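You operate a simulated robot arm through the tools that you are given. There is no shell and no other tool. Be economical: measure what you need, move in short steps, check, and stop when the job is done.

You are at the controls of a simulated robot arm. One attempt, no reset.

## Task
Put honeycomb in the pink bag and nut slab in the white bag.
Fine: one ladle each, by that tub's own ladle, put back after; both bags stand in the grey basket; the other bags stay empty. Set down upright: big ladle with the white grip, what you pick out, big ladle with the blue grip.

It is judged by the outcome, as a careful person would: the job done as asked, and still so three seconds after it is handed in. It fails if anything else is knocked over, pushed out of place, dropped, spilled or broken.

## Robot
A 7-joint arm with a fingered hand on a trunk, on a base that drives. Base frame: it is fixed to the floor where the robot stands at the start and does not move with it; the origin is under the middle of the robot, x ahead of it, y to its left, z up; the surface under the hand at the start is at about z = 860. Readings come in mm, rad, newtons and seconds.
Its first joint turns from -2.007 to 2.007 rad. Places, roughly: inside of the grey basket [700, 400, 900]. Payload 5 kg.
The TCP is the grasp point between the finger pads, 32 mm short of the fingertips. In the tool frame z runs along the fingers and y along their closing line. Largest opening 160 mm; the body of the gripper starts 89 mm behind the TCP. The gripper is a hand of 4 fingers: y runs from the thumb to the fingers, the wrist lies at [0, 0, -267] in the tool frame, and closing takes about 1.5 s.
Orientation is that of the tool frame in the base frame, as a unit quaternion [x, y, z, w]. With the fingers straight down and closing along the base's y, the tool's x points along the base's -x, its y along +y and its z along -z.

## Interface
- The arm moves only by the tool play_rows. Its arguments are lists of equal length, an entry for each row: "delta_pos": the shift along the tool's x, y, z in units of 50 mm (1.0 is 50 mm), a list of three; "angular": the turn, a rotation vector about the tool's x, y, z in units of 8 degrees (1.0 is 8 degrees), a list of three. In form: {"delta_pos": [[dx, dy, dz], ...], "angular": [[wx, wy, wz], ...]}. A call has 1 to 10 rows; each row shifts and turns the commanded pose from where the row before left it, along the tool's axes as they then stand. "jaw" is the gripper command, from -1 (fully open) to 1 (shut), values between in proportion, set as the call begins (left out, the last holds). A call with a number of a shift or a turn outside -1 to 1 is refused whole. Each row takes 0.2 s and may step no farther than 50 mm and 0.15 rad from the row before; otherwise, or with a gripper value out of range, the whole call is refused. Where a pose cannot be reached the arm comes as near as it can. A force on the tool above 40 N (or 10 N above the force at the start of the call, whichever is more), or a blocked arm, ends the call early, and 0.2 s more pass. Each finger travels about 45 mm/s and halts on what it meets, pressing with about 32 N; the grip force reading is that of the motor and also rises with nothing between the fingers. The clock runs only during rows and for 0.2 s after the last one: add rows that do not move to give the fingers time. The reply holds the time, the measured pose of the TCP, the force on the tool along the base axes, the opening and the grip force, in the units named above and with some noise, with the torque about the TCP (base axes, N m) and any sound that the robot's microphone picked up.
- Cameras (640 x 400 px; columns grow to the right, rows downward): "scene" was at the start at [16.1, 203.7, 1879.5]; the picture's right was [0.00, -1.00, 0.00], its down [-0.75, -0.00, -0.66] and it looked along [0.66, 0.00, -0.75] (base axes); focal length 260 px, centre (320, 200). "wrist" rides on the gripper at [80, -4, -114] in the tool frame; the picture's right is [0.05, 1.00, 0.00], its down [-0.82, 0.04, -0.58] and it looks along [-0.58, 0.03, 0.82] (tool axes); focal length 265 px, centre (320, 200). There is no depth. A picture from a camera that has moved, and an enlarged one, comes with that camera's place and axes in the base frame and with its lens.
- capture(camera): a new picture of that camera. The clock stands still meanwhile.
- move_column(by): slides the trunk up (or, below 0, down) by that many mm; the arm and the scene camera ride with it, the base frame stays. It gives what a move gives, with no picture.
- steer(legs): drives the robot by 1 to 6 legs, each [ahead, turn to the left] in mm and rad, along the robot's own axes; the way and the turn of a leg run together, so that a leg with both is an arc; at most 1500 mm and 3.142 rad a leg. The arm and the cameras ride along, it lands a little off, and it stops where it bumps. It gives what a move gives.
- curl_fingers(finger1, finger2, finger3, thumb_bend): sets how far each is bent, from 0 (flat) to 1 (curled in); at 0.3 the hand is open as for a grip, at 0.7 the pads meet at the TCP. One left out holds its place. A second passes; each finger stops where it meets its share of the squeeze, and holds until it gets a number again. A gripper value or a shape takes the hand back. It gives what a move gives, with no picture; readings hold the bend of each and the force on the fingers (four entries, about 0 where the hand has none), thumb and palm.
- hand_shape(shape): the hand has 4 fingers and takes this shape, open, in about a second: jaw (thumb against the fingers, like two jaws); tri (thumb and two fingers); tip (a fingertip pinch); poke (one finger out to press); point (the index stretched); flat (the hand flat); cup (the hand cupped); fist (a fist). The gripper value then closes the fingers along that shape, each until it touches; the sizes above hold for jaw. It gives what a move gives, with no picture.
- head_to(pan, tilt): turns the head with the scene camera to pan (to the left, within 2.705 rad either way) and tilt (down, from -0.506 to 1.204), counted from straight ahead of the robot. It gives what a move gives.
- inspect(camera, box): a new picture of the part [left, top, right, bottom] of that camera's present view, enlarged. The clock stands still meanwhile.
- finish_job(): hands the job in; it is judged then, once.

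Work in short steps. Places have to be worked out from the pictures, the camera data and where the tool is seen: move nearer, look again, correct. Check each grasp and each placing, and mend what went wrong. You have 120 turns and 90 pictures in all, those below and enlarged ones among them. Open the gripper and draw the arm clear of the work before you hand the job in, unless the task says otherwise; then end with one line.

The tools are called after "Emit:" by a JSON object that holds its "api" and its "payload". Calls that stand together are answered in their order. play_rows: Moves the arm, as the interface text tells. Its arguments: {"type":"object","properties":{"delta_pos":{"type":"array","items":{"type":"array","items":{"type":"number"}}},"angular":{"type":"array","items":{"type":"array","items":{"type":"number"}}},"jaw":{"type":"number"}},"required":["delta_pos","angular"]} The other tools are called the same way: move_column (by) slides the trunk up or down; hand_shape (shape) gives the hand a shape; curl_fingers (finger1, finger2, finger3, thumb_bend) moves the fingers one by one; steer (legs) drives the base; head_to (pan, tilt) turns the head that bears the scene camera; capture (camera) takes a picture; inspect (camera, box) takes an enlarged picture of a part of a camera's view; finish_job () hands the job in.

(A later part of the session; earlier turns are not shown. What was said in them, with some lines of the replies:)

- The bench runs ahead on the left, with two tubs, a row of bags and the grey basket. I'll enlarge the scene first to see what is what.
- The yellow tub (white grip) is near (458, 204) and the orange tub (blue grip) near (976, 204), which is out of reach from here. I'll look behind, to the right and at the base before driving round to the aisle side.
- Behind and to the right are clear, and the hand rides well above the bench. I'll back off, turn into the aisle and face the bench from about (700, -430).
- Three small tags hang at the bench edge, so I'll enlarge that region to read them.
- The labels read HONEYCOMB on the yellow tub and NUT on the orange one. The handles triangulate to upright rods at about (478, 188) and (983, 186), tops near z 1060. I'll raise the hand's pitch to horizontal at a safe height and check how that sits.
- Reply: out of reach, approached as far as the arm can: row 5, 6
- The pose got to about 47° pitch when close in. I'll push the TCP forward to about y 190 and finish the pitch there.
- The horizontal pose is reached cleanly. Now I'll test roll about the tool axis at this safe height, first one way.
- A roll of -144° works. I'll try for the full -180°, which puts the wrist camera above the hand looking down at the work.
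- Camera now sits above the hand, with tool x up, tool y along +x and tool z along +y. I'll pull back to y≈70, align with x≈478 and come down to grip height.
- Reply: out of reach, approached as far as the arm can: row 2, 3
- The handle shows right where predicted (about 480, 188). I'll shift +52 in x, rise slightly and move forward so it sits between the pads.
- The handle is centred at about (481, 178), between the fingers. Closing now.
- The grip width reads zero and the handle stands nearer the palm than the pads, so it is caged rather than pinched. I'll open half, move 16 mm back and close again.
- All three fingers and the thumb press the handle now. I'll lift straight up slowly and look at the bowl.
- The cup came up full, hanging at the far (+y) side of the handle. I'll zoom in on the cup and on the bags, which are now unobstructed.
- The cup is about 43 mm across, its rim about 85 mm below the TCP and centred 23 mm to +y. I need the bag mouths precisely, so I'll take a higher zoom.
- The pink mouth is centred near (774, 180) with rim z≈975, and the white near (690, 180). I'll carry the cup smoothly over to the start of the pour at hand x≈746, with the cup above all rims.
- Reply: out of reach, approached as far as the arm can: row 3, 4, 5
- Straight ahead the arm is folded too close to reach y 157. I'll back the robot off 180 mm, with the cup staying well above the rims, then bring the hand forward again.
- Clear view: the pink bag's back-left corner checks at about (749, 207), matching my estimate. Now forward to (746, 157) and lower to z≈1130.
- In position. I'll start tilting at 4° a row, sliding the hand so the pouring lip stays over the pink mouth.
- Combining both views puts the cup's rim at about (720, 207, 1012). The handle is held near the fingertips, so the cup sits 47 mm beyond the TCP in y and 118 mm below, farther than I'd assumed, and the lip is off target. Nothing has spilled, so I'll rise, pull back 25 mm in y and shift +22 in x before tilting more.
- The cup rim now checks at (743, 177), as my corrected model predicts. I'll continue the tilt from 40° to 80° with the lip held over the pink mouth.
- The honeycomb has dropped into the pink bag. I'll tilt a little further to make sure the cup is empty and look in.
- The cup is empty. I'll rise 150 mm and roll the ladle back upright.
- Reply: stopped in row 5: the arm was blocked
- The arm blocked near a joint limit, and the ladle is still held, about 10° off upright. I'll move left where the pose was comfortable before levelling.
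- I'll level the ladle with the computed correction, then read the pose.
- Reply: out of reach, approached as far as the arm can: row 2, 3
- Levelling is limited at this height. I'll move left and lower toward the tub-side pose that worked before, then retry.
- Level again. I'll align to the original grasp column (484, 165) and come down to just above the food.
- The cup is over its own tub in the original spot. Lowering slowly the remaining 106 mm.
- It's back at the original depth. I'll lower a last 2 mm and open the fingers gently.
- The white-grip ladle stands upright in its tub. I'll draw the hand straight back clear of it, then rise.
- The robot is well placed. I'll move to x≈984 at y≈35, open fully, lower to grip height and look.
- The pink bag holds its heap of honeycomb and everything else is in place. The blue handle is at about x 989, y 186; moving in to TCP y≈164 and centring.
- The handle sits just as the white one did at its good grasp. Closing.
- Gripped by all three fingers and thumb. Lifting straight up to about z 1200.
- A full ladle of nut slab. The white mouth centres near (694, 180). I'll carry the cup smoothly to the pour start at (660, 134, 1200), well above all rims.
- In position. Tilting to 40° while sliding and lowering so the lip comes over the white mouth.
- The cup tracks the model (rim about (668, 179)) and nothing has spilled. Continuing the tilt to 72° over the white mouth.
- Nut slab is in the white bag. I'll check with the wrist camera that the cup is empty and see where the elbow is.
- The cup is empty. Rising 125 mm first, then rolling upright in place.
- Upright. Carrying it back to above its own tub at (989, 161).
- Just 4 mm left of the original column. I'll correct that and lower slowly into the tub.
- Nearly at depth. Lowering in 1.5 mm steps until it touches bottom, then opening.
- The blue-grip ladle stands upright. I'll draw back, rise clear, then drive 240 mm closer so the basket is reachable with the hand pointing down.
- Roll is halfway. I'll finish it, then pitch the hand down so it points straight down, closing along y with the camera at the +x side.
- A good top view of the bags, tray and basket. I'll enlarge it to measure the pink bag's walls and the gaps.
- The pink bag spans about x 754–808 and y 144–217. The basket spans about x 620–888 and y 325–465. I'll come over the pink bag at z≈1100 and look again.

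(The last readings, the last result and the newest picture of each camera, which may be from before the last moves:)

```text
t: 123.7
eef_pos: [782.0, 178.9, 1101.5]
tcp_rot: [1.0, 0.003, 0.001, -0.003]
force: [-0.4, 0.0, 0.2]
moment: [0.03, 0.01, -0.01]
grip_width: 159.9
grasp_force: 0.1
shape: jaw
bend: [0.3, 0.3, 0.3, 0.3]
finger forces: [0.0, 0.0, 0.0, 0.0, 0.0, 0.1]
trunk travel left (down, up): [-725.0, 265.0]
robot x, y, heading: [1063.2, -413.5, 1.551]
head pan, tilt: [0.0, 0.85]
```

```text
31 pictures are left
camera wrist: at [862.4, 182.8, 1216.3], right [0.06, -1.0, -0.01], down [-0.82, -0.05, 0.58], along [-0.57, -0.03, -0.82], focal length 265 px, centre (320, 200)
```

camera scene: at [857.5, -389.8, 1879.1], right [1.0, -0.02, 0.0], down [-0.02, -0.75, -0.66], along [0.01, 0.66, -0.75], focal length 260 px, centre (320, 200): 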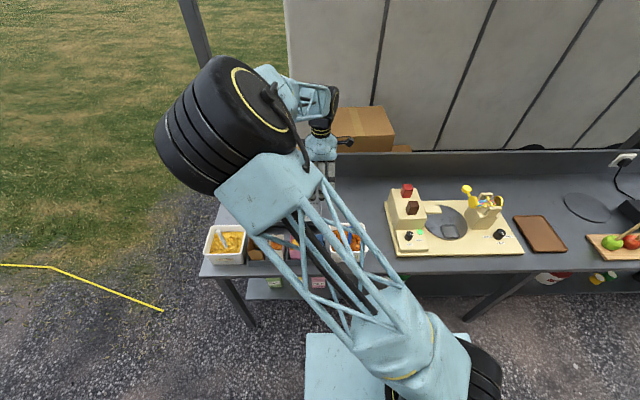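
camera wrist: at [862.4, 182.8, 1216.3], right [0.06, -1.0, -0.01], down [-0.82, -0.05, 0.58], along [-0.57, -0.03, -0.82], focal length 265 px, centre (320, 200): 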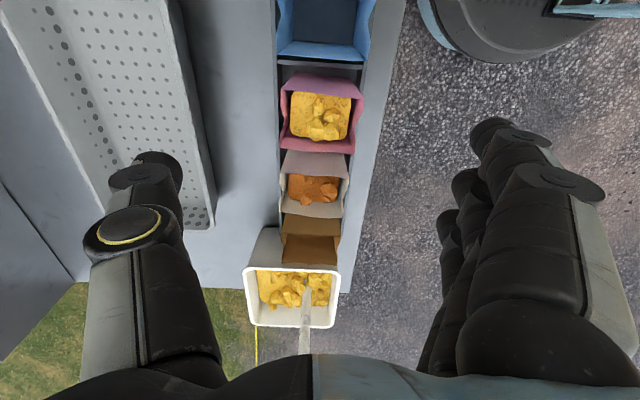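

The mouth reads about (784, 178), so the hand is centred. Descending to z≈958 with the fingers open.

Emit:
{"api": "play_rows", "payload": {"delta_pos": [[0, 0, 0.7], [0, 0, 0.7], [0, 0, 0.6], [0, 0, 0.5], [0, 0, 0.37], [0, 0, 0]], "angular": [[0, 0, 0], [0, 0, 0], [0, 0, 0], [0, 0, 0], [0, 0, 0], [0, 0, 0]]}}

Emit:
{"api": "capture", "payload": {"camera": "wrist"}}

```text
t: 125.1
eef_pos: [781.8, 179.7, 956.7]
tcp_rot: [1.0, 0.003, 0.0, -0.004]
force: [-0.5, -0.3, 0.0]
moment: [-0.03, -0.03, 0.02]
grip_width: 159.8
grasp_force: 0.0
shape: jaw
bend: [0.3, 0.3, 0.3, 0.3]
finger forces: [0.0, 0.0, 0.0, 0.0, 0.0, 0.0]
trunk travel left (down, up): [-725.0, 265.0]
robot x, y, heading: [1065.6, -413.6, 1.548]
head pan, tilt: [0.0, 0.85]
```

```text
30 pictures are left
camera wrist: at [863.0, 183.6, 1071.9], right [0.06, -1.0, -0.01], down [-0.82, -0.05, 0.58], along [-0.57, -0.03, -0.82], focal length 265 px, centre (320, 200)
```

wrist: 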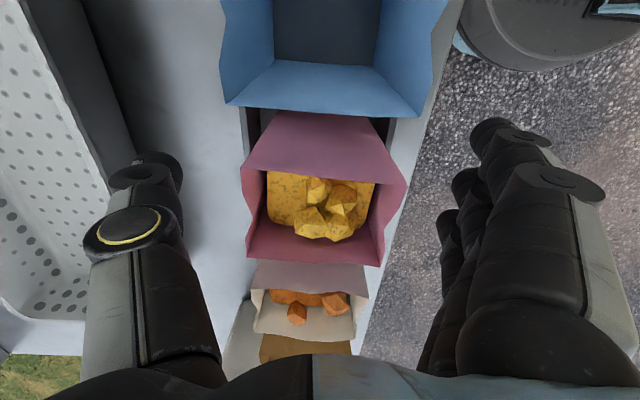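

The bag is between thumb and fingers, well centred. Closing to a limited width so as not to crush it.

Emit:
{"api": "play_rows", "payload": {"delta_pos": [[0, 0, 0], [0, 0, 0], [0, 0, 0], [0, 0, 0], [0, 0, 0], [0, 0, 0], [0, 0, 0]], "angular": [[0, 0, 0], [0, 0, 0], [0, 0, 0], [0, 0, 0], [0, 0, 0], [0, 0, 0], [0, 0, 0]], "jaw": 0.15}}

Emit:
{"api": "capture", "payload": {"camera": "wrist"}}

```text
t: 126.7
eef_pos: [781.2, 180.4, 957.2]
tcp_rot: [1.0, 0.002, 0.001, -0.003]
force: [-0.1, 0.6, 0.2]
moment: [-0.02, -0.02, 0.0]
grip_width: 63.0
grasp_force: 0.0
shape: jaw
bend: [0.72, 0.73, 0.73, 0.7]
finger forces: [0.2, 0.6, 0.5, 0.1, 1.2, 0.0]
trunk travel left (down, up): [-725.0, 265.0]
robot x, y, heading: [1062.5, -413.7, 1.551]
head pan, tilt: [0.0, 0.85]
```

```text
29 pictures are left
camera wrist: at [863.0, 183.6, 1072.1], right [0.06, -1.0, -0.01], down [-0.82, -0.05, 0.58], along [-0.57, -0.03, -0.82], focal length 265 px, centre (320, 200)
```

wrist: 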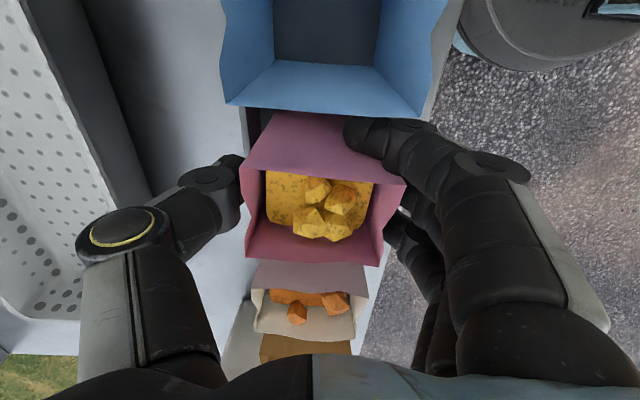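

Light contact on all fingers. I'll tighten a bit and read the finger forces.

Emit:
{"api": "play_rows", "payload": {"delta_pos": [[0, 0, 0], [0, 0, 0], [0, 0, 0], [0, 0, 0]], "angular": [[0, 0, 0], [0, 0, 0], [0, 0, 0], [0, 0, 0]], "jaw": 0.3}}

Emit:
{"api": "inspect", "payload": {"camera": "wrist", "box": [190, 90, 450, 270]}}

```text
t: 127.7
eef_pos: [782.5, 180.2, 957.7]
tcp_rot: [1.0, 0.002, 0.001, -0.003]
force: [0.0, 0.2, 0.9]
moment: [-0.04, 0.02, 0.02]
grip_width: 52.9
grasp_force: 32.0
shape: jaw
bend: [0.69, 0.73, 0.73, 0.7]
finger forces: [1.4, 13.8, 12.5, 0.0, 27.2, 0.1]
trunk travel left (down, up): [-725.0, 265.0]
robot x, y, heading: [1063.6, -414.9, 1.546]
head pan, tilt: [0.0, 0.85]
```

```text
2.22 times, centred on (320, 180) of wrist
camera zoom: at [863.0, 183.7, 1072.1], right [0.06, -1.0, -0.01], down [-0.82, -0.05, 0.58], along [-0.57, -0.03, -0.82], focal length 590 px, centre (320, 244)
```

zoom: 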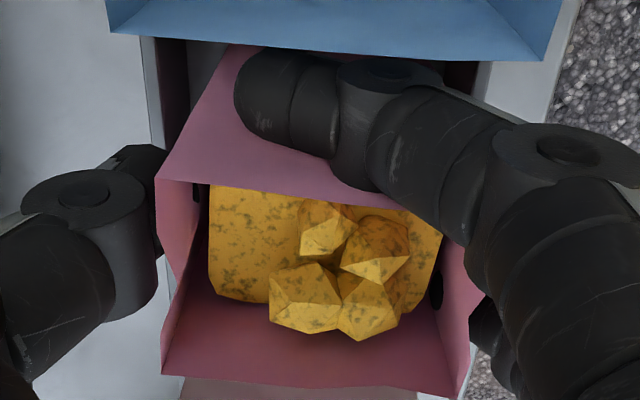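

Fingers 2, 3 and thumb hold firmly, and finger 1 lies lightly along the side in the gap. I'll lift straight up a little and check.

Emit:
{"api": "play_rows", "payload": {"delta_pos": [[0, 0, -0.15], [0, 0, -0.2], [0, 0, -0.3], [0, 0, -0.4], [0, 0, -0.4], [0, 0, -0.5], [0, 0, -0.5], [0, 0, -0.3], [0, 0, 0]], "angular": [[0, 0, 0], [0, 0, 0], [0, 0, 0], [0, 0, 0], [0, 0, 0], [0, 0, 0], [0, 0, 0], [0, 0, 0], [0, 0, 0]]}}

Emit:
{"api": "capture", "payload": {"camera": "wrist"}}

Emit:
{"api": "capture", "payload": {"camera": "scene"}}

```text
t: 129.7
eef_pos: [779.5, 180.5, 1096.7]
tcp_rot: [1.0, 0.003, 0.001, -0.004]
force: [-0.5, 0.4, -1.1]
moment: [-0.02, -0.01, -0.01]
grip_width: 52.5
grasp_force: 32.5
shape: jaw
bend: [0.69, 0.73, 0.73, 0.7]
finger forces: [1.3, 13.8, 12.6, 0.1, 27.0, 0.1]
trunk travel left (down, up): [-725.0, 265.0]
robot x, y, heading: [1059.7, -413.1, 1.551]
head pan, tilt: [0.0, 0.85]
```

```text
27 pictures are left
camera wrist: at [860.9, 185.7, 1211.4], right [0.06, -1.0, -0.01], down [-0.82, -0.05, 0.58], along [-0.57, -0.03, -0.82], focal length 265 px, centre (320, 200)
```

wrist: 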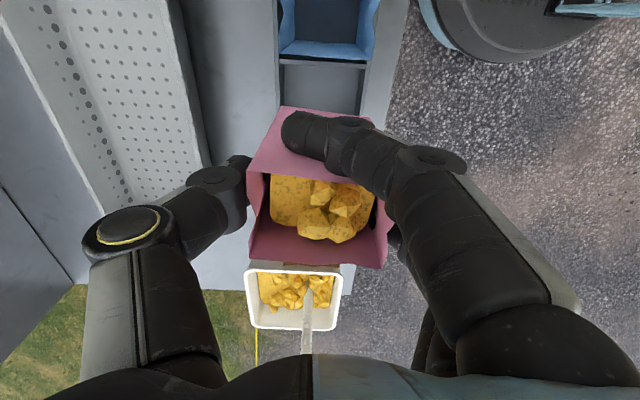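

```text
26 pictures are left
camera scene: at [857.4, -390.3, 1879.1], right [1.0, -0.02, 0.0], down [-0.02, -0.75, -0.66], along [0.01, 0.66, -0.75], focal length 260 px, centre (320, 200)
```

scene: 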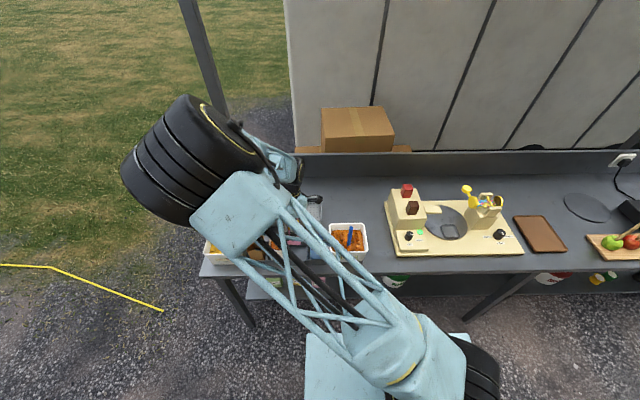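

Bag held level with the heap inside. Carrying it over the basket to about (795, 402) at this height, gently.

Emit:
{"api": "play_rows", "payload": {"delta_pos": [[0.05, -0.25, 0], [0.05, -0.5, 0], [0.05, -0.65, 0], [0.05, -0.7, 0], [0.05, -0.7, 0], [0.05, -0.65, 0], [0.01, -0.55, 0], [0, -0.3, 0], [0, -0.14, 0], [0, 0, 0]], "angular": [[0, 0, 0], [0, 0, 0], [0, 0, 0], [0, 0, 0], [0, 0, 0], [0, 0, 0], [0, 0, 0], [0, 0, 0], [0, 0, 0], [0, 0, 0]]}}

Emit:
{"api": "capture", "payload": {"camera": "wrist"}}

```text
t: 131.9
eef_pos: [796.0, 401.0, 1096.8]
tcp_rot: [1.0, 0.003, 0.001, -0.004]
force: [-1.0, -0.6, -0.5]
moment: [-0.01, -0.01, 0.03]
grip_width: 52.6
grasp_force: 32.1
shape: jaw
bend: [0.69, 0.73, 0.73, 0.7]
finger forces: [1.0, 13.9, 12.6, 0.0, 27.0, 0.0]
trunk travel left (down, up): [-725.0, 265.0]
robot x, y, heading: [1058.5, -414.9, 1.551]
head pan, tilt: [0.0, 0.85]
```

```text
25 pictures are left
camera wrist: at [876.5, 404.9, 1212.8], right [0.06, -1.0, -0.01], down [-0.82, -0.05, 0.58], along [-0.57, -0.03, -0.82], focal length 265 px, centre (320, 200)
```

wrist: 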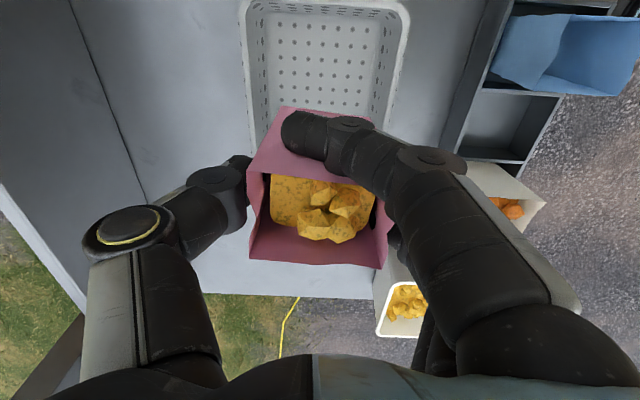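

The basket's inner width is centred on y≈402, matching the bag. Lowering to just above the expected touch height.

Emit:
{"api": "play_rows", "payload": {"delta_pos": [[0, 0, 0.4], [0, 0, 0.5], [0, 0, 0.5], [0, 0, 0.5], [0, 0, 0.3], [0, 0, 0.2], [0, 0, 0]], "angular": [[0, 0, 0], [0, 0, 0], [0, 0, 0], [0, 0, 0], [0, 0, 0], [0, 0, 0], [0, 0, 0]]}}

Emit:
{"api": "play_rows", "payload": {"delta_pos": [[0, 0, 0.06], [0, 0, 0.06], [0, 0, 0.06], [0, 0, 0.06], [0, 0, 0]], "angular": [[0, 0, 0], [0, 0, 0], [0, 0, 0], [0, 0, 0], [0, 0, 0]]}}

```text
t: 133.5
eef_pos: [794.8, 402.5, 975.1]
tcp_rot: [1.0, 0.003, 0.001, -0.004]
force: [-0.6, -0.5, 0.0]
moment: [0.01, -0.01, 0.01]
grip_width: 52.7
grasp_force: 31.8
shape: jaw
bend: [0.69, 0.73, 0.73, 0.7]
finger forces: [1.1, 13.8, 12.6, 0.0, 27.0, 0.1]
trunk travel left (down, up): [-725.0, 265.0]
robot x, y, heading: [1061.7, -412.5, 1.551]
head pan, tilt: [0.0, 0.85]
```

```text
t: 134.7
eef_pos: [794.2, 403.5, 966.5]
tcp_rot: [1.0, 0.002, 0.0, -0.004]
force: [-0.3, 0.2, -0.7]
moment: [0.0, 0.04, 0.0]
grip_width: 52.5
grasp_force: 32.1
shape: jaw
bend: [0.69, 0.73, 0.73, 0.7]
finger forces: [1.0, 13.7, 12.5, 0.0, 27.1, 0.1]
trunk travel left (down, up): [-725.0, 265.0]
robot x, y, heading: [1062.4, -412.2, 1.547]
head pan, tilt: [0.0, 0.85]
```

No contact yet at 966, so I'll keep lowering in small steps while watching the force.

Emit:
{"api": "play_rows", "payload": {"delta_pos": [[0, 0, 0.05], [0, 0, 0.05], [0, 0, 0.05], [0, 0, 0]], "angular": [[0, 0, 0], [0, 0, 0], [0, 0, 0], [0, 0, 0]]}}

Emit:
{"api": "inspect", "payload": {"camera": "wrist", "box": [180, 60, 460, 300]}}

```text
t: 135.7
eef_pos: [794.0, 403.8, 958.0]
tcp_rot: [1.0, 0.003, 0.001, -0.003]
force: [0.2, -0.5, 0.4]
moment: [0.01, -0.02, 0.03]
grip_width: 52.7
grasp_force: 32.0
shape: jaw
bend: [0.69, 0.73, 0.73, 0.7]
finger forces: [1.1, 13.9, 12.6, 0.0, 27.0, 0.1]
trunk travel left (down, up): [-725.0, 265.0]
robot x, y, heading: [1064.2, -413.7, 1.557]
head pan, tilt: [0.0, 0.85]
```

```text
1.67 times, centred on (320, 180) of wrist
camera zoom: at [875.3, 407.3, 1072.3], right [0.06, -1.0, -0.01], down [-0.82, -0.05, 0.58], along [-0.57, -0.03, -0.82], focal length 442 px, centre (320, 233)
```

zoom: 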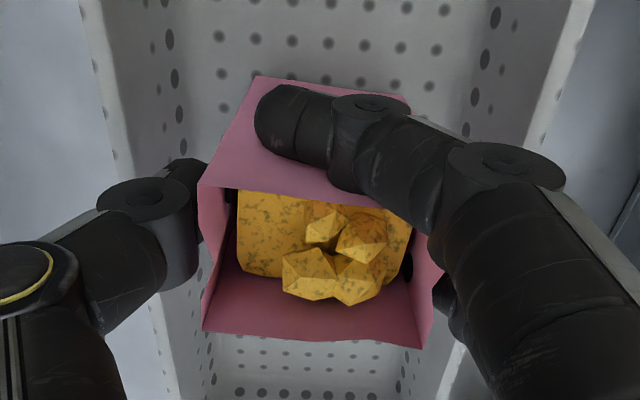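

Well inside with room on all sides, and still no contact. Continuing down in 2 mm steps.

Emit:
{"api": "play_rows", "payload": {"delta_pos": [[0, 0, 0.04], [0, 0, 0.04], [0, 0, 0]], "angular": [[0, 0, 0], [0, 0, 0], [0, 0, 0]]}}

Emit:
{"api": "play_rows", "payload": {"delta_pos": [[0, 0, 0.03], [0, 0, 0]], "angular": [[0, 0, 0], [0, 0, 0]]}}

```text
t: 136.5
eef_pos: [794.6, 403.8, 954.6]
tcp_rot: [1.0, 0.004, 0.001, -0.004]
force: [1.8, 0.4, 7.1]
moment: [-0.19, 0.11, 0.01]
grip_width: 52.8
grasp_force: 32.2
shape: jaw
bend: [0.69, 0.73, 0.73, 0.71]
finger forces: [1.8, 13.6, 12.5, 0.0, 27.8, 0.1]
trunk travel left (down, up): [-725.0, 265.0]
robot x, y, heading: [1068.7, -412.0, 1.548]
head pan, tilt: [0.0, 0.85]
```

```text
t: 137.1
eef_pos: [794.6, 403.6, 953.4]
tcp_rot: [1.0, 0.003, 0.001, -0.004]
force: [2.8, 2.7, 16.4]
moment: [-0.29, 0.27, 0.0]
grip_width: 52.4
grasp_force: 32.2
shape: jaw
bend: [0.69, 0.73, 0.73, 0.71]
finger forces: [2.5, 13.3, 13.3, 0.0, 30.4, 0.1]
trunk travel left (down, up): [-725.0, 265.0]
robot x, y, heading: [1061.6, -414.7, 1.55]
head pan, tilt: [0.0, 0.85]
```

Touchdown on the basket floor. I'll ease 1 mm back and open just enough to free the bag.

Emit:
{"api": "play_rows", "payload": {"delta_pos": [[0, 0, -0.03], [0, 0, 0]], "angular": [[0, 0, 0], [0, 0, 0]]}}

Emit:
{"api": "play_rows", "payload": {"delta_pos": [[0, 0, 0], [0, 0, 0], [0, 0, 0], [0, 0, 0], [0, 0, 0]], "angular": [[0, 0, 0], [0, 0, 0], [0, 0, 0], [0, 0, 0], [0, 0, 0]], "jaw": -0.2}}

Emit:
{"api": "inspect", "payload": {"camera": "wrist", "box": [180, 60, 460, 300]}}

```text
t: 137.7
eef_pos: [793.9, 403.4, 954.4]
tcp_rot: [1.0, 0.003, 0.001, -0.004]
force: [2.4, 3.4, 11.6]
moment: [-0.12, 0.19, -0.02]
grip_width: 52.4
grasp_force: 32.5
shape: jaw
bend: [0.69, 0.73, 0.73, 0.71]
finger forces: [2.6, 13.4, 13.3, 0.0, 30.3, 0.1]
trunk travel left (down, up): [-725.0, 265.0]
robot x, y, heading: [1065.2, -412.2, 1.551]
head pan, tilt: [0.0, 0.85]
```

```text
t: 138.9
eef_pos: [794.1, 402.8, 953.6]
tcp_rot: [1.0, 0.003, 0.001, -0.004]
force: [0.6, 0.2, 0.1]
moment: [0.0, 0.01, -0.01]
grip_width: 95.7
grasp_force: 0.1
shape: jaw
bend: [0.71, 0.71, 0.71, 0.69]
finger forces: [0.0, 0.1, 0.0, 0.0, 0.0, 0.1]
trunk travel left (down, up): [-725.0, 265.0]
robot x, y, heading: [1063.4, -411.6, 1.551]
head pan, tilt: [0.0, 0.85]
```

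```text
1.67 times, centred on (320, 180) of wrist
camera zoom: at [875.3, 407.2, 1068.5], right [0.06, -1.0, -0.01], down [-0.82, -0.05, 0.58], along [-0.57, -0.03, -0.82], focal length 442 px, centre (320, 233)
```

zoom: 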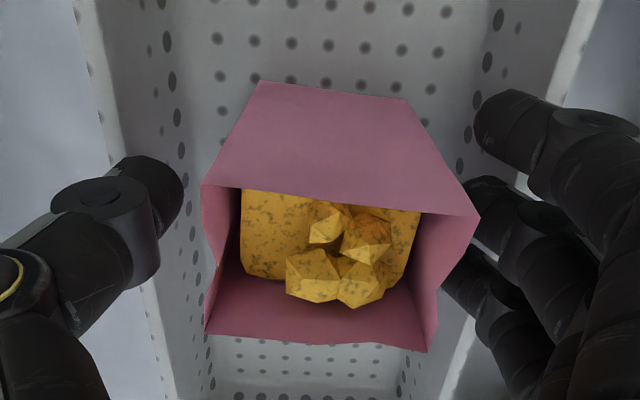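

The bag stands free, with fingers clear of it on both sides. Rising straight up to z≈1115.

Emit:
{"api": "play_rows", "payload": {"delta_pos": [[0, 0, -0.2], [0, 0, -0.4], [0, 0, -0.6], [0, 0, -0.7], [0, 0, -0.7], [0, 0, -0.6], [0, 0, 0]], "angular": [[0, 0, 0], [0, 0, 0], [0, 0, 0], [0, 0, 0], [0, 0, 0], [0, 0, 0], [0, 0, 0]]}}

Emit:
{"api": "play_rows", "payload": {"delta_pos": [[-0.4, 0.7, 0], [-0.4, 0.8, 0], [-0.4, 0.8, 0], [-0.4, 0.8, 0], [-0.3, 0.7, 0], [0, 0.64, 0], [0, 0, 0]], "angular": [[0, 0, 0], [0, 0, 0], [0, 0, 0], [0, 0, 0], [0, 0, 0], [0, 0, 0], [0, 0, 0]], "jaw": -1}}

Emit:
{"api": "capture", "payload": {"camera": "wrist"}}

```text
t: 140.5
eef_pos: [795.9, 401.7, 1113.3]
tcp_rot: [1.0, 0.003, 0.001, -0.003]
force: [-1.1, 0.3, -0.2]
moment: [-0.03, 0.01, 0.01]
grip_width: 95.8
grasp_force: 0.1
shape: jaw
bend: [0.71, 0.71, 0.71, 0.69]
finger forces: [0.0, 0.0, 0.1, 0.1, 0.0, 0.1]
trunk travel left (down, up): [-725.0, 265.0]
robot x, y, heading: [1065.6, -413.6, 1.553]
head pan, tilt: [0.0, 0.85]
```

```text
t: 142.1
eef_pos: [701.5, 180.3, 1111.8]
tcp_rot: [1.0, 0.003, 0.0, -0.003]
force: [0.3, 0.2, -0.3]
moment: [-0.02, 0.01, 0.0]
grip_width: 159.8
grasp_force: 0.0
shape: jaw
bend: [0.3, 0.3, 0.3, 0.3]
finger forces: [0.0, 0.1, 0.0, 0.0, 0.0, 0.0]
trunk travel left (down, up): [-725.0, 265.0]
robot x, y, heading: [1064.0, -412.4, 1.548]
head pan, tilt: [0.0, 0.85]
```

```text
22 pictures are left
camera wrist: at [782.9, 184.8, 1226.5], right [0.06, -1.0, -0.01], down [-0.82, -0.05, 0.58], along [-0.57, -0.03, -0.82], focal length 265 px, centre (320, 200)
```

wrist: 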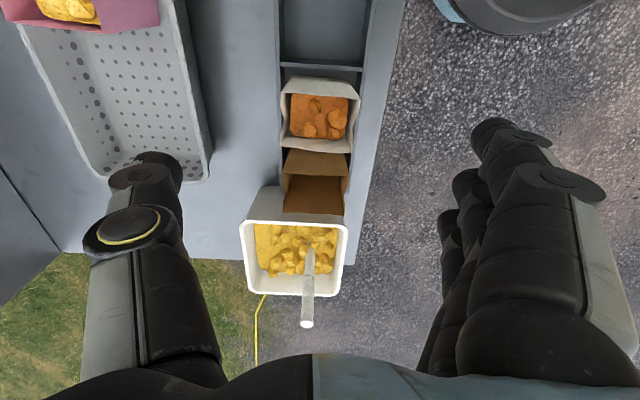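

The white bag's mouth centre reads about (700, 181). Descending on it just as for the pink one.

Emit:
{"api": "play_rows", "payload": {"delta_pos": [[-0.03, 0, 0.7], [0, 0, 0.7], [0, 0, 0.7], [0, 0, 0.6], [0, 0, 0.4], [0, 0, 0]], "angular": [[0, 0, 0], [0, 0, 0], [0, 0, 0], [0, 0, 0], [0, 0, 0], [0, 0, 0]]}}

Emit:
{"api": "capture", "payload": {"camera": "wrist"}}

```text
t: 143.5
eef_pos: [699.1, 179.5, 958.3]
tcp_rot: [1.0, 0.003, 0.001, -0.003]
force: [-0.9, -0.1, -0.2]
moment: [0.0, 0.04, -0.03]
grip_width: 160.0
grasp_force: 0.1
shape: jaw
bend: [0.3, 0.3, 0.3, 0.3]
finger forces: [0.0, 0.0, 0.0, 0.1, 0.1, 0.0]
trunk travel left (down, up): [-725.0, 265.0]
robot x, y, heading: [1064.6, -411.4, 1.551]
head pan, tilt: [0.0, 0.85]
```

```text
21 pictures are left
camera wrist: at [779.9, 182.9, 1072.8], right [0.06, -1.0, -0.01], down [-0.82, -0.05, 0.58], along [-0.57, -0.03, -0.82], focal length 265 px, centre (320, 200)
```

wrist: 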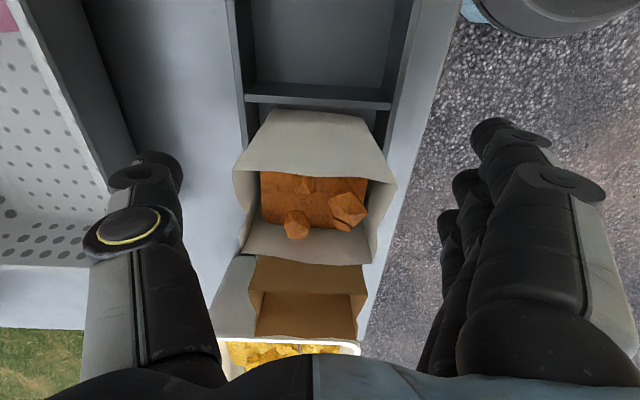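

Framing matches the pink grasp, apart from 3 mm in y. I'll correct that and close in two stages as before.

Emit:
{"api": "play_rows", "payload": {"delta_pos": [[0, -0.06, 0], [0, 0, 0], [0, 0, 0], [0, 0, 0], [0, 0, 0], [0, 0, 0], [0, 0, 0]], "angular": [[0, 0, 0], [0, 0, 0], [0, 0, 0], [0, 0, 0], [0, 0, 0], [0, 0, 0], [0, 0, 0]], "jaw": 0.15}}

Emit:
{"api": "play_rows", "payload": {"delta_pos": [[0, 0, 0], [0, 0, 0], [0, 0, 0], [0, 0, 0]], "angular": [[0, 0, 0], [0, 0, 0], [0, 0, 0], [0, 0, 0]], "jaw": 0.3}}

Emit:
{"api": "capture", "payload": {"camera": "wrist"}}

```text
t: 145.1
eef_pos: [699.0, 182.4, 958.2]
tcp_rot: [1.0, 0.003, 0.001, -0.004]
force: [-0.1, 0.2, -0.1]
moment: [0.03, -0.02, -0.01]
grip_width: 63.2
grasp_force: 0.0
shape: jaw
bend: [0.72, 0.73, 0.73, 0.7]
finger forces: [0.2, 0.5, 0.7, 0.1, 1.4, 0.0]
trunk travel left (down, up): [-725.0, 265.0]
robot x, y, heading: [1064.1, -413.7, 1.551]
head pan, tilt: [0.0, 0.85]
```

```text
t: 146.1
eef_pos: [699.5, 182.4, 958.2]
tcp_rot: [1.0, 0.002, 0.001, -0.004]
force: [0.1, -0.6, 0.1]
moment: [-0.02, 0.02, -0.02]
grip_width: 52.9
grasp_force: 31.8
shape: jaw
bend: [0.69, 0.73, 0.73, 0.7]
finger forces: [1.2, 13.8, 12.5, 0.0, 27.3, 0.1]
trunk travel left (down, up): [-725.0, 265.0]
robot x, y, heading: [1068.8, -415.8, 1.548]
head pan, tilt: [0.0, 0.85]
```

```text
20 pictures are left
camera wrist: at [779.7, 186.0, 1072.8], right [0.06, -1.0, -0.01], down [-0.82, -0.05, 0.58], along [-0.57, -0.03, -0.82], focal length 265 px, centre (320, 200)
```

wrist: 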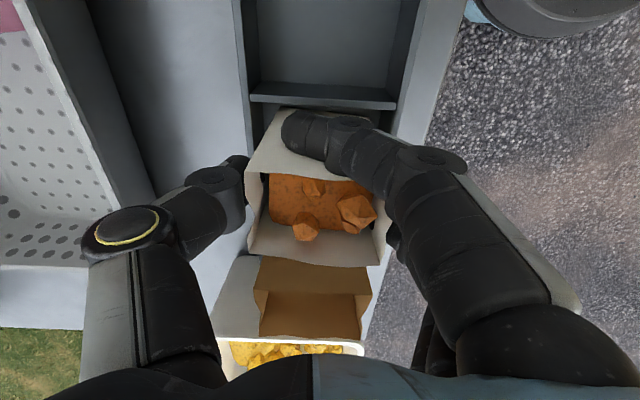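

The same firm grip as before. Lifting straight up.

Emit:
{"api": "play_rows", "payload": {"delta_pos": [[0, 0, -0.15], [0, 0, -0.2], [0, 0, -0.3], [0, 0, -0.4], [0, 0, -0.4], [0, 0, -0.5], [0, 0, -0.5], [0, 0, -0.3], [0, 0, 0]], "angular": [[0, 0, 0], [0, 0, 0], [0, 0, 0], [0, 0, 0], [0, 0, 0], [0, 0, 0], [0, 0, 0], [0, 0, 0], [0, 0, 0]]}}

Emit:
{"api": "play_rows", "payload": {"delta_pos": [[0, -0.25, 0], [-0.07, -0.5, 0], [-0.07, -0.65, 0], [-0.07, -0.7, 0], [-0.07, -0.7, 0], [-0.07, -0.65, 0], [-0.05, -0.5, 0], [0, -0.3, 0], [0, -0.13, 0], [0, 0, 0]], "angular": [[0, 0, 0], [0, 0, 0], [0, 0, 0], [0, 0, 0], [0, 0, 0], [0, 0, 0], [0, 0, 0], [0, 0, 0], [0, 0, 0], [0, 0, 0]]}}

Emit:
{"api": "capture", "payload": {"camera": "wrist"}}

```text
t: 148.1
eef_pos: [698.8, 182.1, 1094.5]
tcp_rot: [1.0, 0.004, 0.0, -0.003]
force: [0.7, 0.3, -0.1]
moment: [0.01, 0.02, 0.01]
grip_width: 52.8
grasp_force: 32.1
shape: jaw
bend: [0.69, 0.73, 0.73, 0.7]
finger forces: [1.2, 13.9, 12.6, 0.0, 27.0, 0.1]
trunk travel left (down, up): [-725.0, 265.0]
robot x, y, heading: [1066.6, -412.1, 1.554]
head pan, tilt: [0.0, 0.85]
```

```text
t: 150.3
eef_pos: [678.9, 403.7, 1096.4]
tcp_rot: [1.0, 0.003, 0.001, -0.004]
force: [-0.5, -0.2, -0.7]
moment: [0.0, 0.01, 0.0]
grip_width: 52.6
grasp_force: 31.9
shape: jaw
bend: [0.69, 0.73, 0.73, 0.7]
finger forces: [0.8, 13.9, 12.6, 0.0, 27.1, 0.1]
trunk travel left (down, up): [-725.0, 265.0]
robot x, y, heading: [1059.7, -412.9, 1.551]
head pan, tilt: [0.0, 0.85]
```

```text
19 pictures are left
camera wrist: at [759.9, 407.0, 1211.4], right [0.06, -1.0, -0.01], down [-0.82, -0.05, 0.58], along [-0.57, -0.03, -0.82], focal length 265 px, centre (320, 200)
```

wrist: 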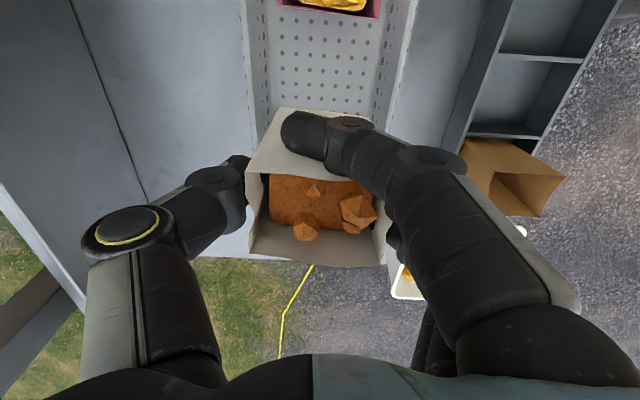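

Over the basket's other half, clear of the pink bag. Lowering as before.

Emit:
{"api": "play_rows", "payload": {"delta_pos": [[0, 0, 0.4], [0, 0, 0.5], [0, 0, 0.5], [0, 0, 0.5], [0, 0, 0.3], [0, 0, 0.3], [0, 0, 0.15], [0, 0, 0.08], [0, 0, 0]], "angular": [[0, 0, 0], [0, 0, 0], [0, 0, 0], [0, 0, 0], [0, 0, 0], [0, 0, 0], [0, 0, 0], [0, 0, 0], [0, 0, 0]]}}

Emit:
{"api": "inspect", "payload": {"camera": "wrist", "box": [180, 60, 460, 300]}}

```text
t: 152.3
eef_pos: [677.8, 402.9, 958.3]
tcp_rot: [1.0, 0.002, 0.0, -0.003]
force: [-0.7, -0.7, -0.1]
moment: [0.05, 0.02, -0.02]
grip_width: 52.7
grasp_force: 31.9
shape: jaw
bend: [0.69, 0.73, 0.73, 0.7]
finger forces: [0.9, 13.8, 12.7, 0.0, 27.0, 0.1]
trunk travel left (down, up): [-725.0, 265.0]
robot x, y, heading: [1060.7, -413.1, 1.547]
head pan, tilt: [0.0, 0.85]
```

```text
1.67 times, centred on (320, 180) of wrist
camera zoom: at [758.9, 406.7, 1073.3], right [0.06, -1.0, -0.01], down [-0.82, -0.05, 0.58], along [-0.57, -0.03, -0.82], focal length 442 px, centre (320, 233)
```

zoom: 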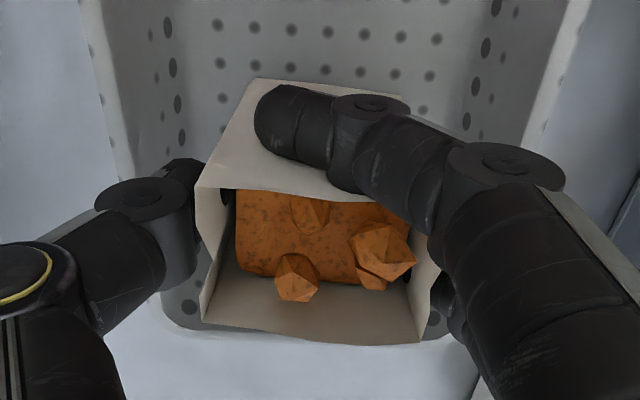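

The bag is well inside the end wall. Lowering the last few millimetres to contact.

Emit:
{"api": "play_rows", "payload": {"delta_pos": [[0, 0, 0.04], [0, 0, 0.04], [0, 0, 0]], "angular": [[0, 0, 0], [0, 0, 0], [0, 0, 0]]}}

```text
t: 153.1
eef_pos: [678.1, 402.3, 955.6]
tcp_rot: [1.0, 0.002, 0.001, -0.004]
force: [1.7, -0.2, 6.4]
moment: [-0.09, 0.09, 0.0]
grip_width: 52.4
grasp_force: 31.7
shape: jaw
bend: [0.69, 0.73, 0.73, 0.7]
finger forces: [1.7, 13.6, 12.5, 0.0, 27.9, 0.1]
trunk travel left (down, up): [-725.0, 265.0]
robot x, y, heading: [1062.6, -412.6, 1.554]
head pan, tilt: [0.0, 0.85]
```

It touches the floor at the same height as the pink bag did. Opening to release.

Emit:
{"api": "play_rows", "payload": {"delta_pos": [[0, 0, 0], [0, 0, 0], [0, 0, 0], [0, 0, 0], [0, 0, 0]], "angular": [[0, 0, 0], [0, 0, 0], [0, 0, 0], [0, 0, 0], [0, 0, 0]], "jaw": -0.2}}

Emit:
{"api": "inspect", "payload": {"camera": "wrist", "box": [180, 60, 460, 300]}}

```text
t: 154.3
eef_pos: [678.2, 401.7, 954.8]
tcp_rot: [1.0, 0.002, 0.001, -0.003]
force: [0.1, -0.3, -0.1]
moment: [0.01, 0.04, -0.02]
grip_width: 95.6
grasp_force: 0.1
shape: jaw
bend: [0.71, 0.71, 0.71, 0.69]
finger forces: [0.1, 0.0, 0.0, 0.1, 0.0, 0.0]
trunk travel left (down, up): [-725.0, 265.0]
robot x, y, heading: [1059.0, -415.3, 1.552]
head pan, tilt: [0.0, 0.85]
```

```text
1.67 times, centred on (320, 180) of wrist
camera zoom: at [759.2, 406.1, 1069.3], right [0.06, -1.0, -0.01], down [-0.82, -0.05, 0.58], along [-0.57, -0.03, -0.82], focal length 442 px, centre (320, 233)
```

zoom: 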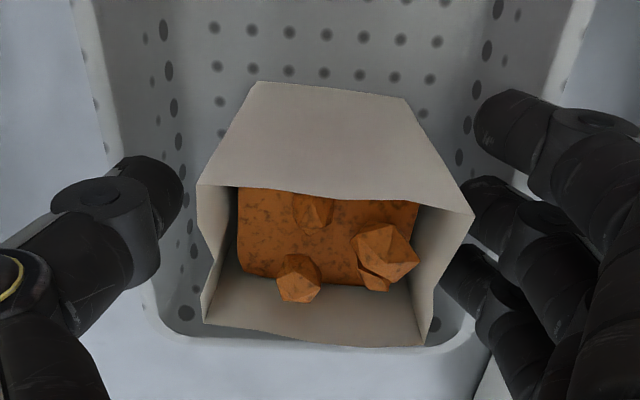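

Released and standing. I'll rise straight up to about z 1280, then shift right and open so the head camera sees all.

Emit:
{"api": "play_rows", "payload": {"delta_pos": [[0, 0, -0.2], [0, 0, -0.4], [0, 0, -0.7], [0, 0, -0.9], [0, 0, -0.9], [0, 0, -0.9], [0, 0, -0.9], [0, 0, -0.9], [0, 0, -0.7], [0, 0, 0]], "angular": [[0, 0, 0], [0, 0, 0], [0, 0, 0], [0, 0, 0], [0, 0, 0], [0, 0, 0], [0, 0, 0], [0, 0, 0], [0, 0, 0], [0, 0, 0]]}}

Emit:
{"api": "steer", "payload": {"legs": [[-400, 0]]}}

Emit:
{"api": "play_rows", "payload": {"delta_pos": [[0.9, 0, 0], [0.9, 0, 0], [0.9, 0, 0], [0.9, 0, 0], [0.9, 0, 0], [0.9, 0, 0], [0.9, 0, 0], [0.9, 0, 0]], "angular": [[0, 0, 0], [0, 0, 0], [0, 0, 0], [0, 0, 0], [0, 0, 0], [0, 0, 0], [0, 0, 0], [0, 0, 0]], "jaw": -1}}

Emit:
{"api": "capture", "payload": {"camera": "scene"}}

```text
t: 156.5
eef_pos: [676.0, 401.6, 1280.8]
tcp_rot: [1.0, 0.002, 0.001, -0.003]
force: [-0.8, 0.7, 0.3]
moment: [0.0, -0.01, -0.01]
grip_width: 95.8
grasp_force: 0.0
shape: jaw
bend: [0.71, 0.71, 0.71, 0.69]
finger forces: [0.1, 0.1, 0.0, 0.0, 0.0, 0.0]
trunk travel left (down, up): [-725.0, 265.0]
robot x, y, heading: [1062.7, -413.9, 1.548]
head pan, tilt: [0.0, 0.85]
```

```text
t: 159.0
eef_pos: [660.0, -5.2, 1280.7]
tcp_rot: [1.0, 0.01, 0.002, -0.003]
force: [-0.5, -0.5, 0.0]
moment: [0.04, 0.05, -0.04]
grip_width: 95.8
grasp_force: 0.1
shape: jaw
bend: [0.71, 0.71, 0.71, 0.69]
finger forces: [0.1, 0.0, 0.0, 0.0, 0.0, 0.0]
trunk travel left (down, up): [-725.0, 265.0]
robot x, y, heading: [1056.2, -812.7, 1.563]
head pan, tilt: [0.0, 0.85]
```

```text
t: 160.8
eef_pos: [1021.8, 3.9, 1281.2]
tcp_rot: [1.0, 0.01, 0.001, -0.003]
force: [0.2, 0.3, 0.2]
moment: [0.0, 0.03, 0.0]
grip_width: 160.1
grasp_force: 0.1
shape: jaw
bend: [0.3, 0.3, 0.3, 0.3]
finger forces: [0.0, 0.0, 0.1, 0.0, 0.0, 0.0]
trunk travel left (down, up): [-725.0, 265.0]
robot x, y, heading: [1058.1, -814.2, 1.566]
head pan, tilt: [0.0, 0.85]
```

```text
16 pictures are left
camera scene: at [853.1, -793.1, 1879.3], right [1.0, -0.01, 0.0], down [-0.01, -0.75, -0.66], along [0.01, 0.66, -0.75], focal length 260 px, centre (320, 200)
```

scene: 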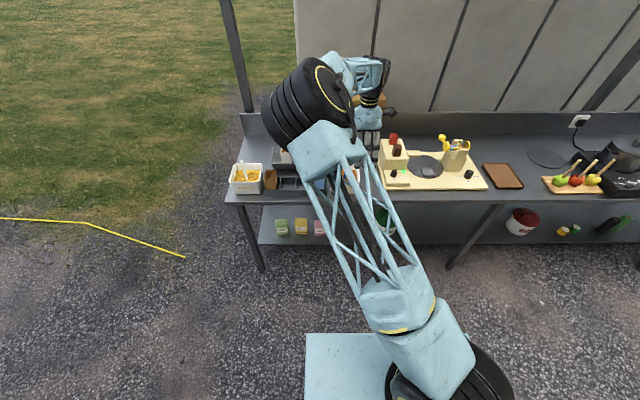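

The arm blocks the head's view, so I'll swing the hand further right.

Emit:
{"api": "play_rows", "payload": {"delta_pos": [[0.95, 0.4, 0], [0.95, 0.4, 0], [0.95, 0.4, 0], [0.95, 0.4, 0], [0.95, 0.4, 0], [0.95, 0.4, 0], [0.95, 0.4, 0], [0.95, 0, 0], [0.95, 0, 0]], "angular": [[0, 0, 0], [0, 0, 0], [0, 0, 0], [0, 0, 0], [0, 0, 0], [0, 0, 0], [0, 0, 0], [0, 0, 0], [0, 0, 0]]}}

Emit:
{"api": "inspect", "payload": {"camera": "scene", "box": [220, 110, 420, 235]}}

```text
refused: row 1 steps farther than a row can; nothing moved
```

```text
3.20 times, centred on (320, 172) of scene
camera zoom: at [853.1, -793.1, 1879.3], right [1.0, -0.01, 0.0], down [-0.01, -0.75, -0.66], along [0.01, 0.66, -0.75], focal length 831 px, centre (320, 288)
```

zoom: 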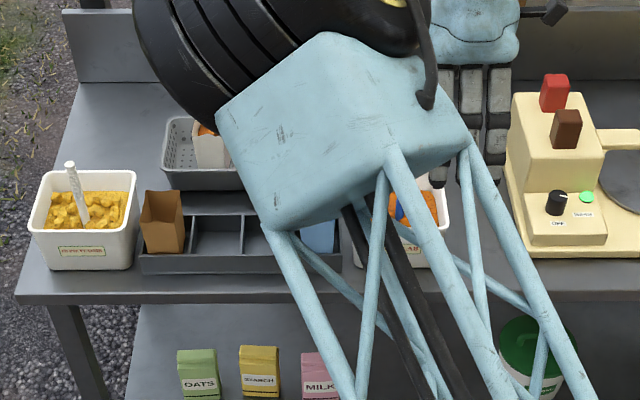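

That step was too long. I'll use shorter ones.

Emit:
{"api": "play_rows", "payload": {"delta_pos": [[0.85, 0.4, 0], [0.85, 0.4, 0], [0.85, 0.4, 0], [0.85, 0.4, 0], [0.85, 0.4, 0], [0.9, 0, 0], [0.9, 0, 0], [0.9, 0, 0], [0.9, 0, 0], [0, 0, 0]], "angular": [[0, 0, 0], [0, 0, 0], [0, 0, 0], [0, 0, 0], [0, 0, 0], [0, 0, 0], [0, 0, 0], [0, 0, 0], [0, 0, 0], [0, 0, 0]]}}

Emit:
{"api": "inspect", "payload": {"camera": "scene", "box": [220, 110, 420, 235]}}

```text
t: 163.0
eef_pos: [1416.4, -89.7, 1280.8]
tcp_rot: [1.0, 0.01, 0.001, -0.004]
force: [-0.8, 0.2, -0.5]
moment: [-0.01, -0.02, 0.01]
grip_width: 159.9
grasp_force: 0.0
shape: jaw
bend: [0.3, 0.3, 0.3, 0.3]
finger forces: [0.0, 0.0, 0.0, 0.0, 0.1, 0.0]
trunk travel left (down, up): [-725.0, 265.0]
robot x, y, heading: [1055.7, -814.0, 1.562]
head pan, tilt: [0.0, 0.85]
```

```text
3.20 times, centred on (320, 172) of scene
camera zoom: at [850.5, -793.5, 1879.1], right [1.0, -0.01, 0.0], down [-0.01, -0.75, -0.66], along [0.01, 0.66, -0.75], focal length 831 px, centre (320, 288)
```

zoom: 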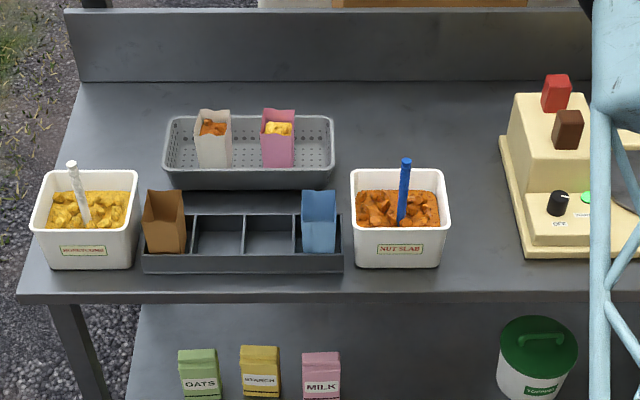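

Both bags stand upright in the basket with the right fillings. Both ladles are upright in their own tubs, the brown and blue bags are empty and in place, and I see no spills. The hand is open and clear, so I'm handing in.

Emit:
{"api": "finish_job", "payload": {}}

```text
The job is handed in.
```

I put one ladle of honeycomb in the pink bag and one ladle of nut slab in the white bag. Both bags stand upright in the grey basket, each ladle is back upright in its own tub, and the other bags are empty.
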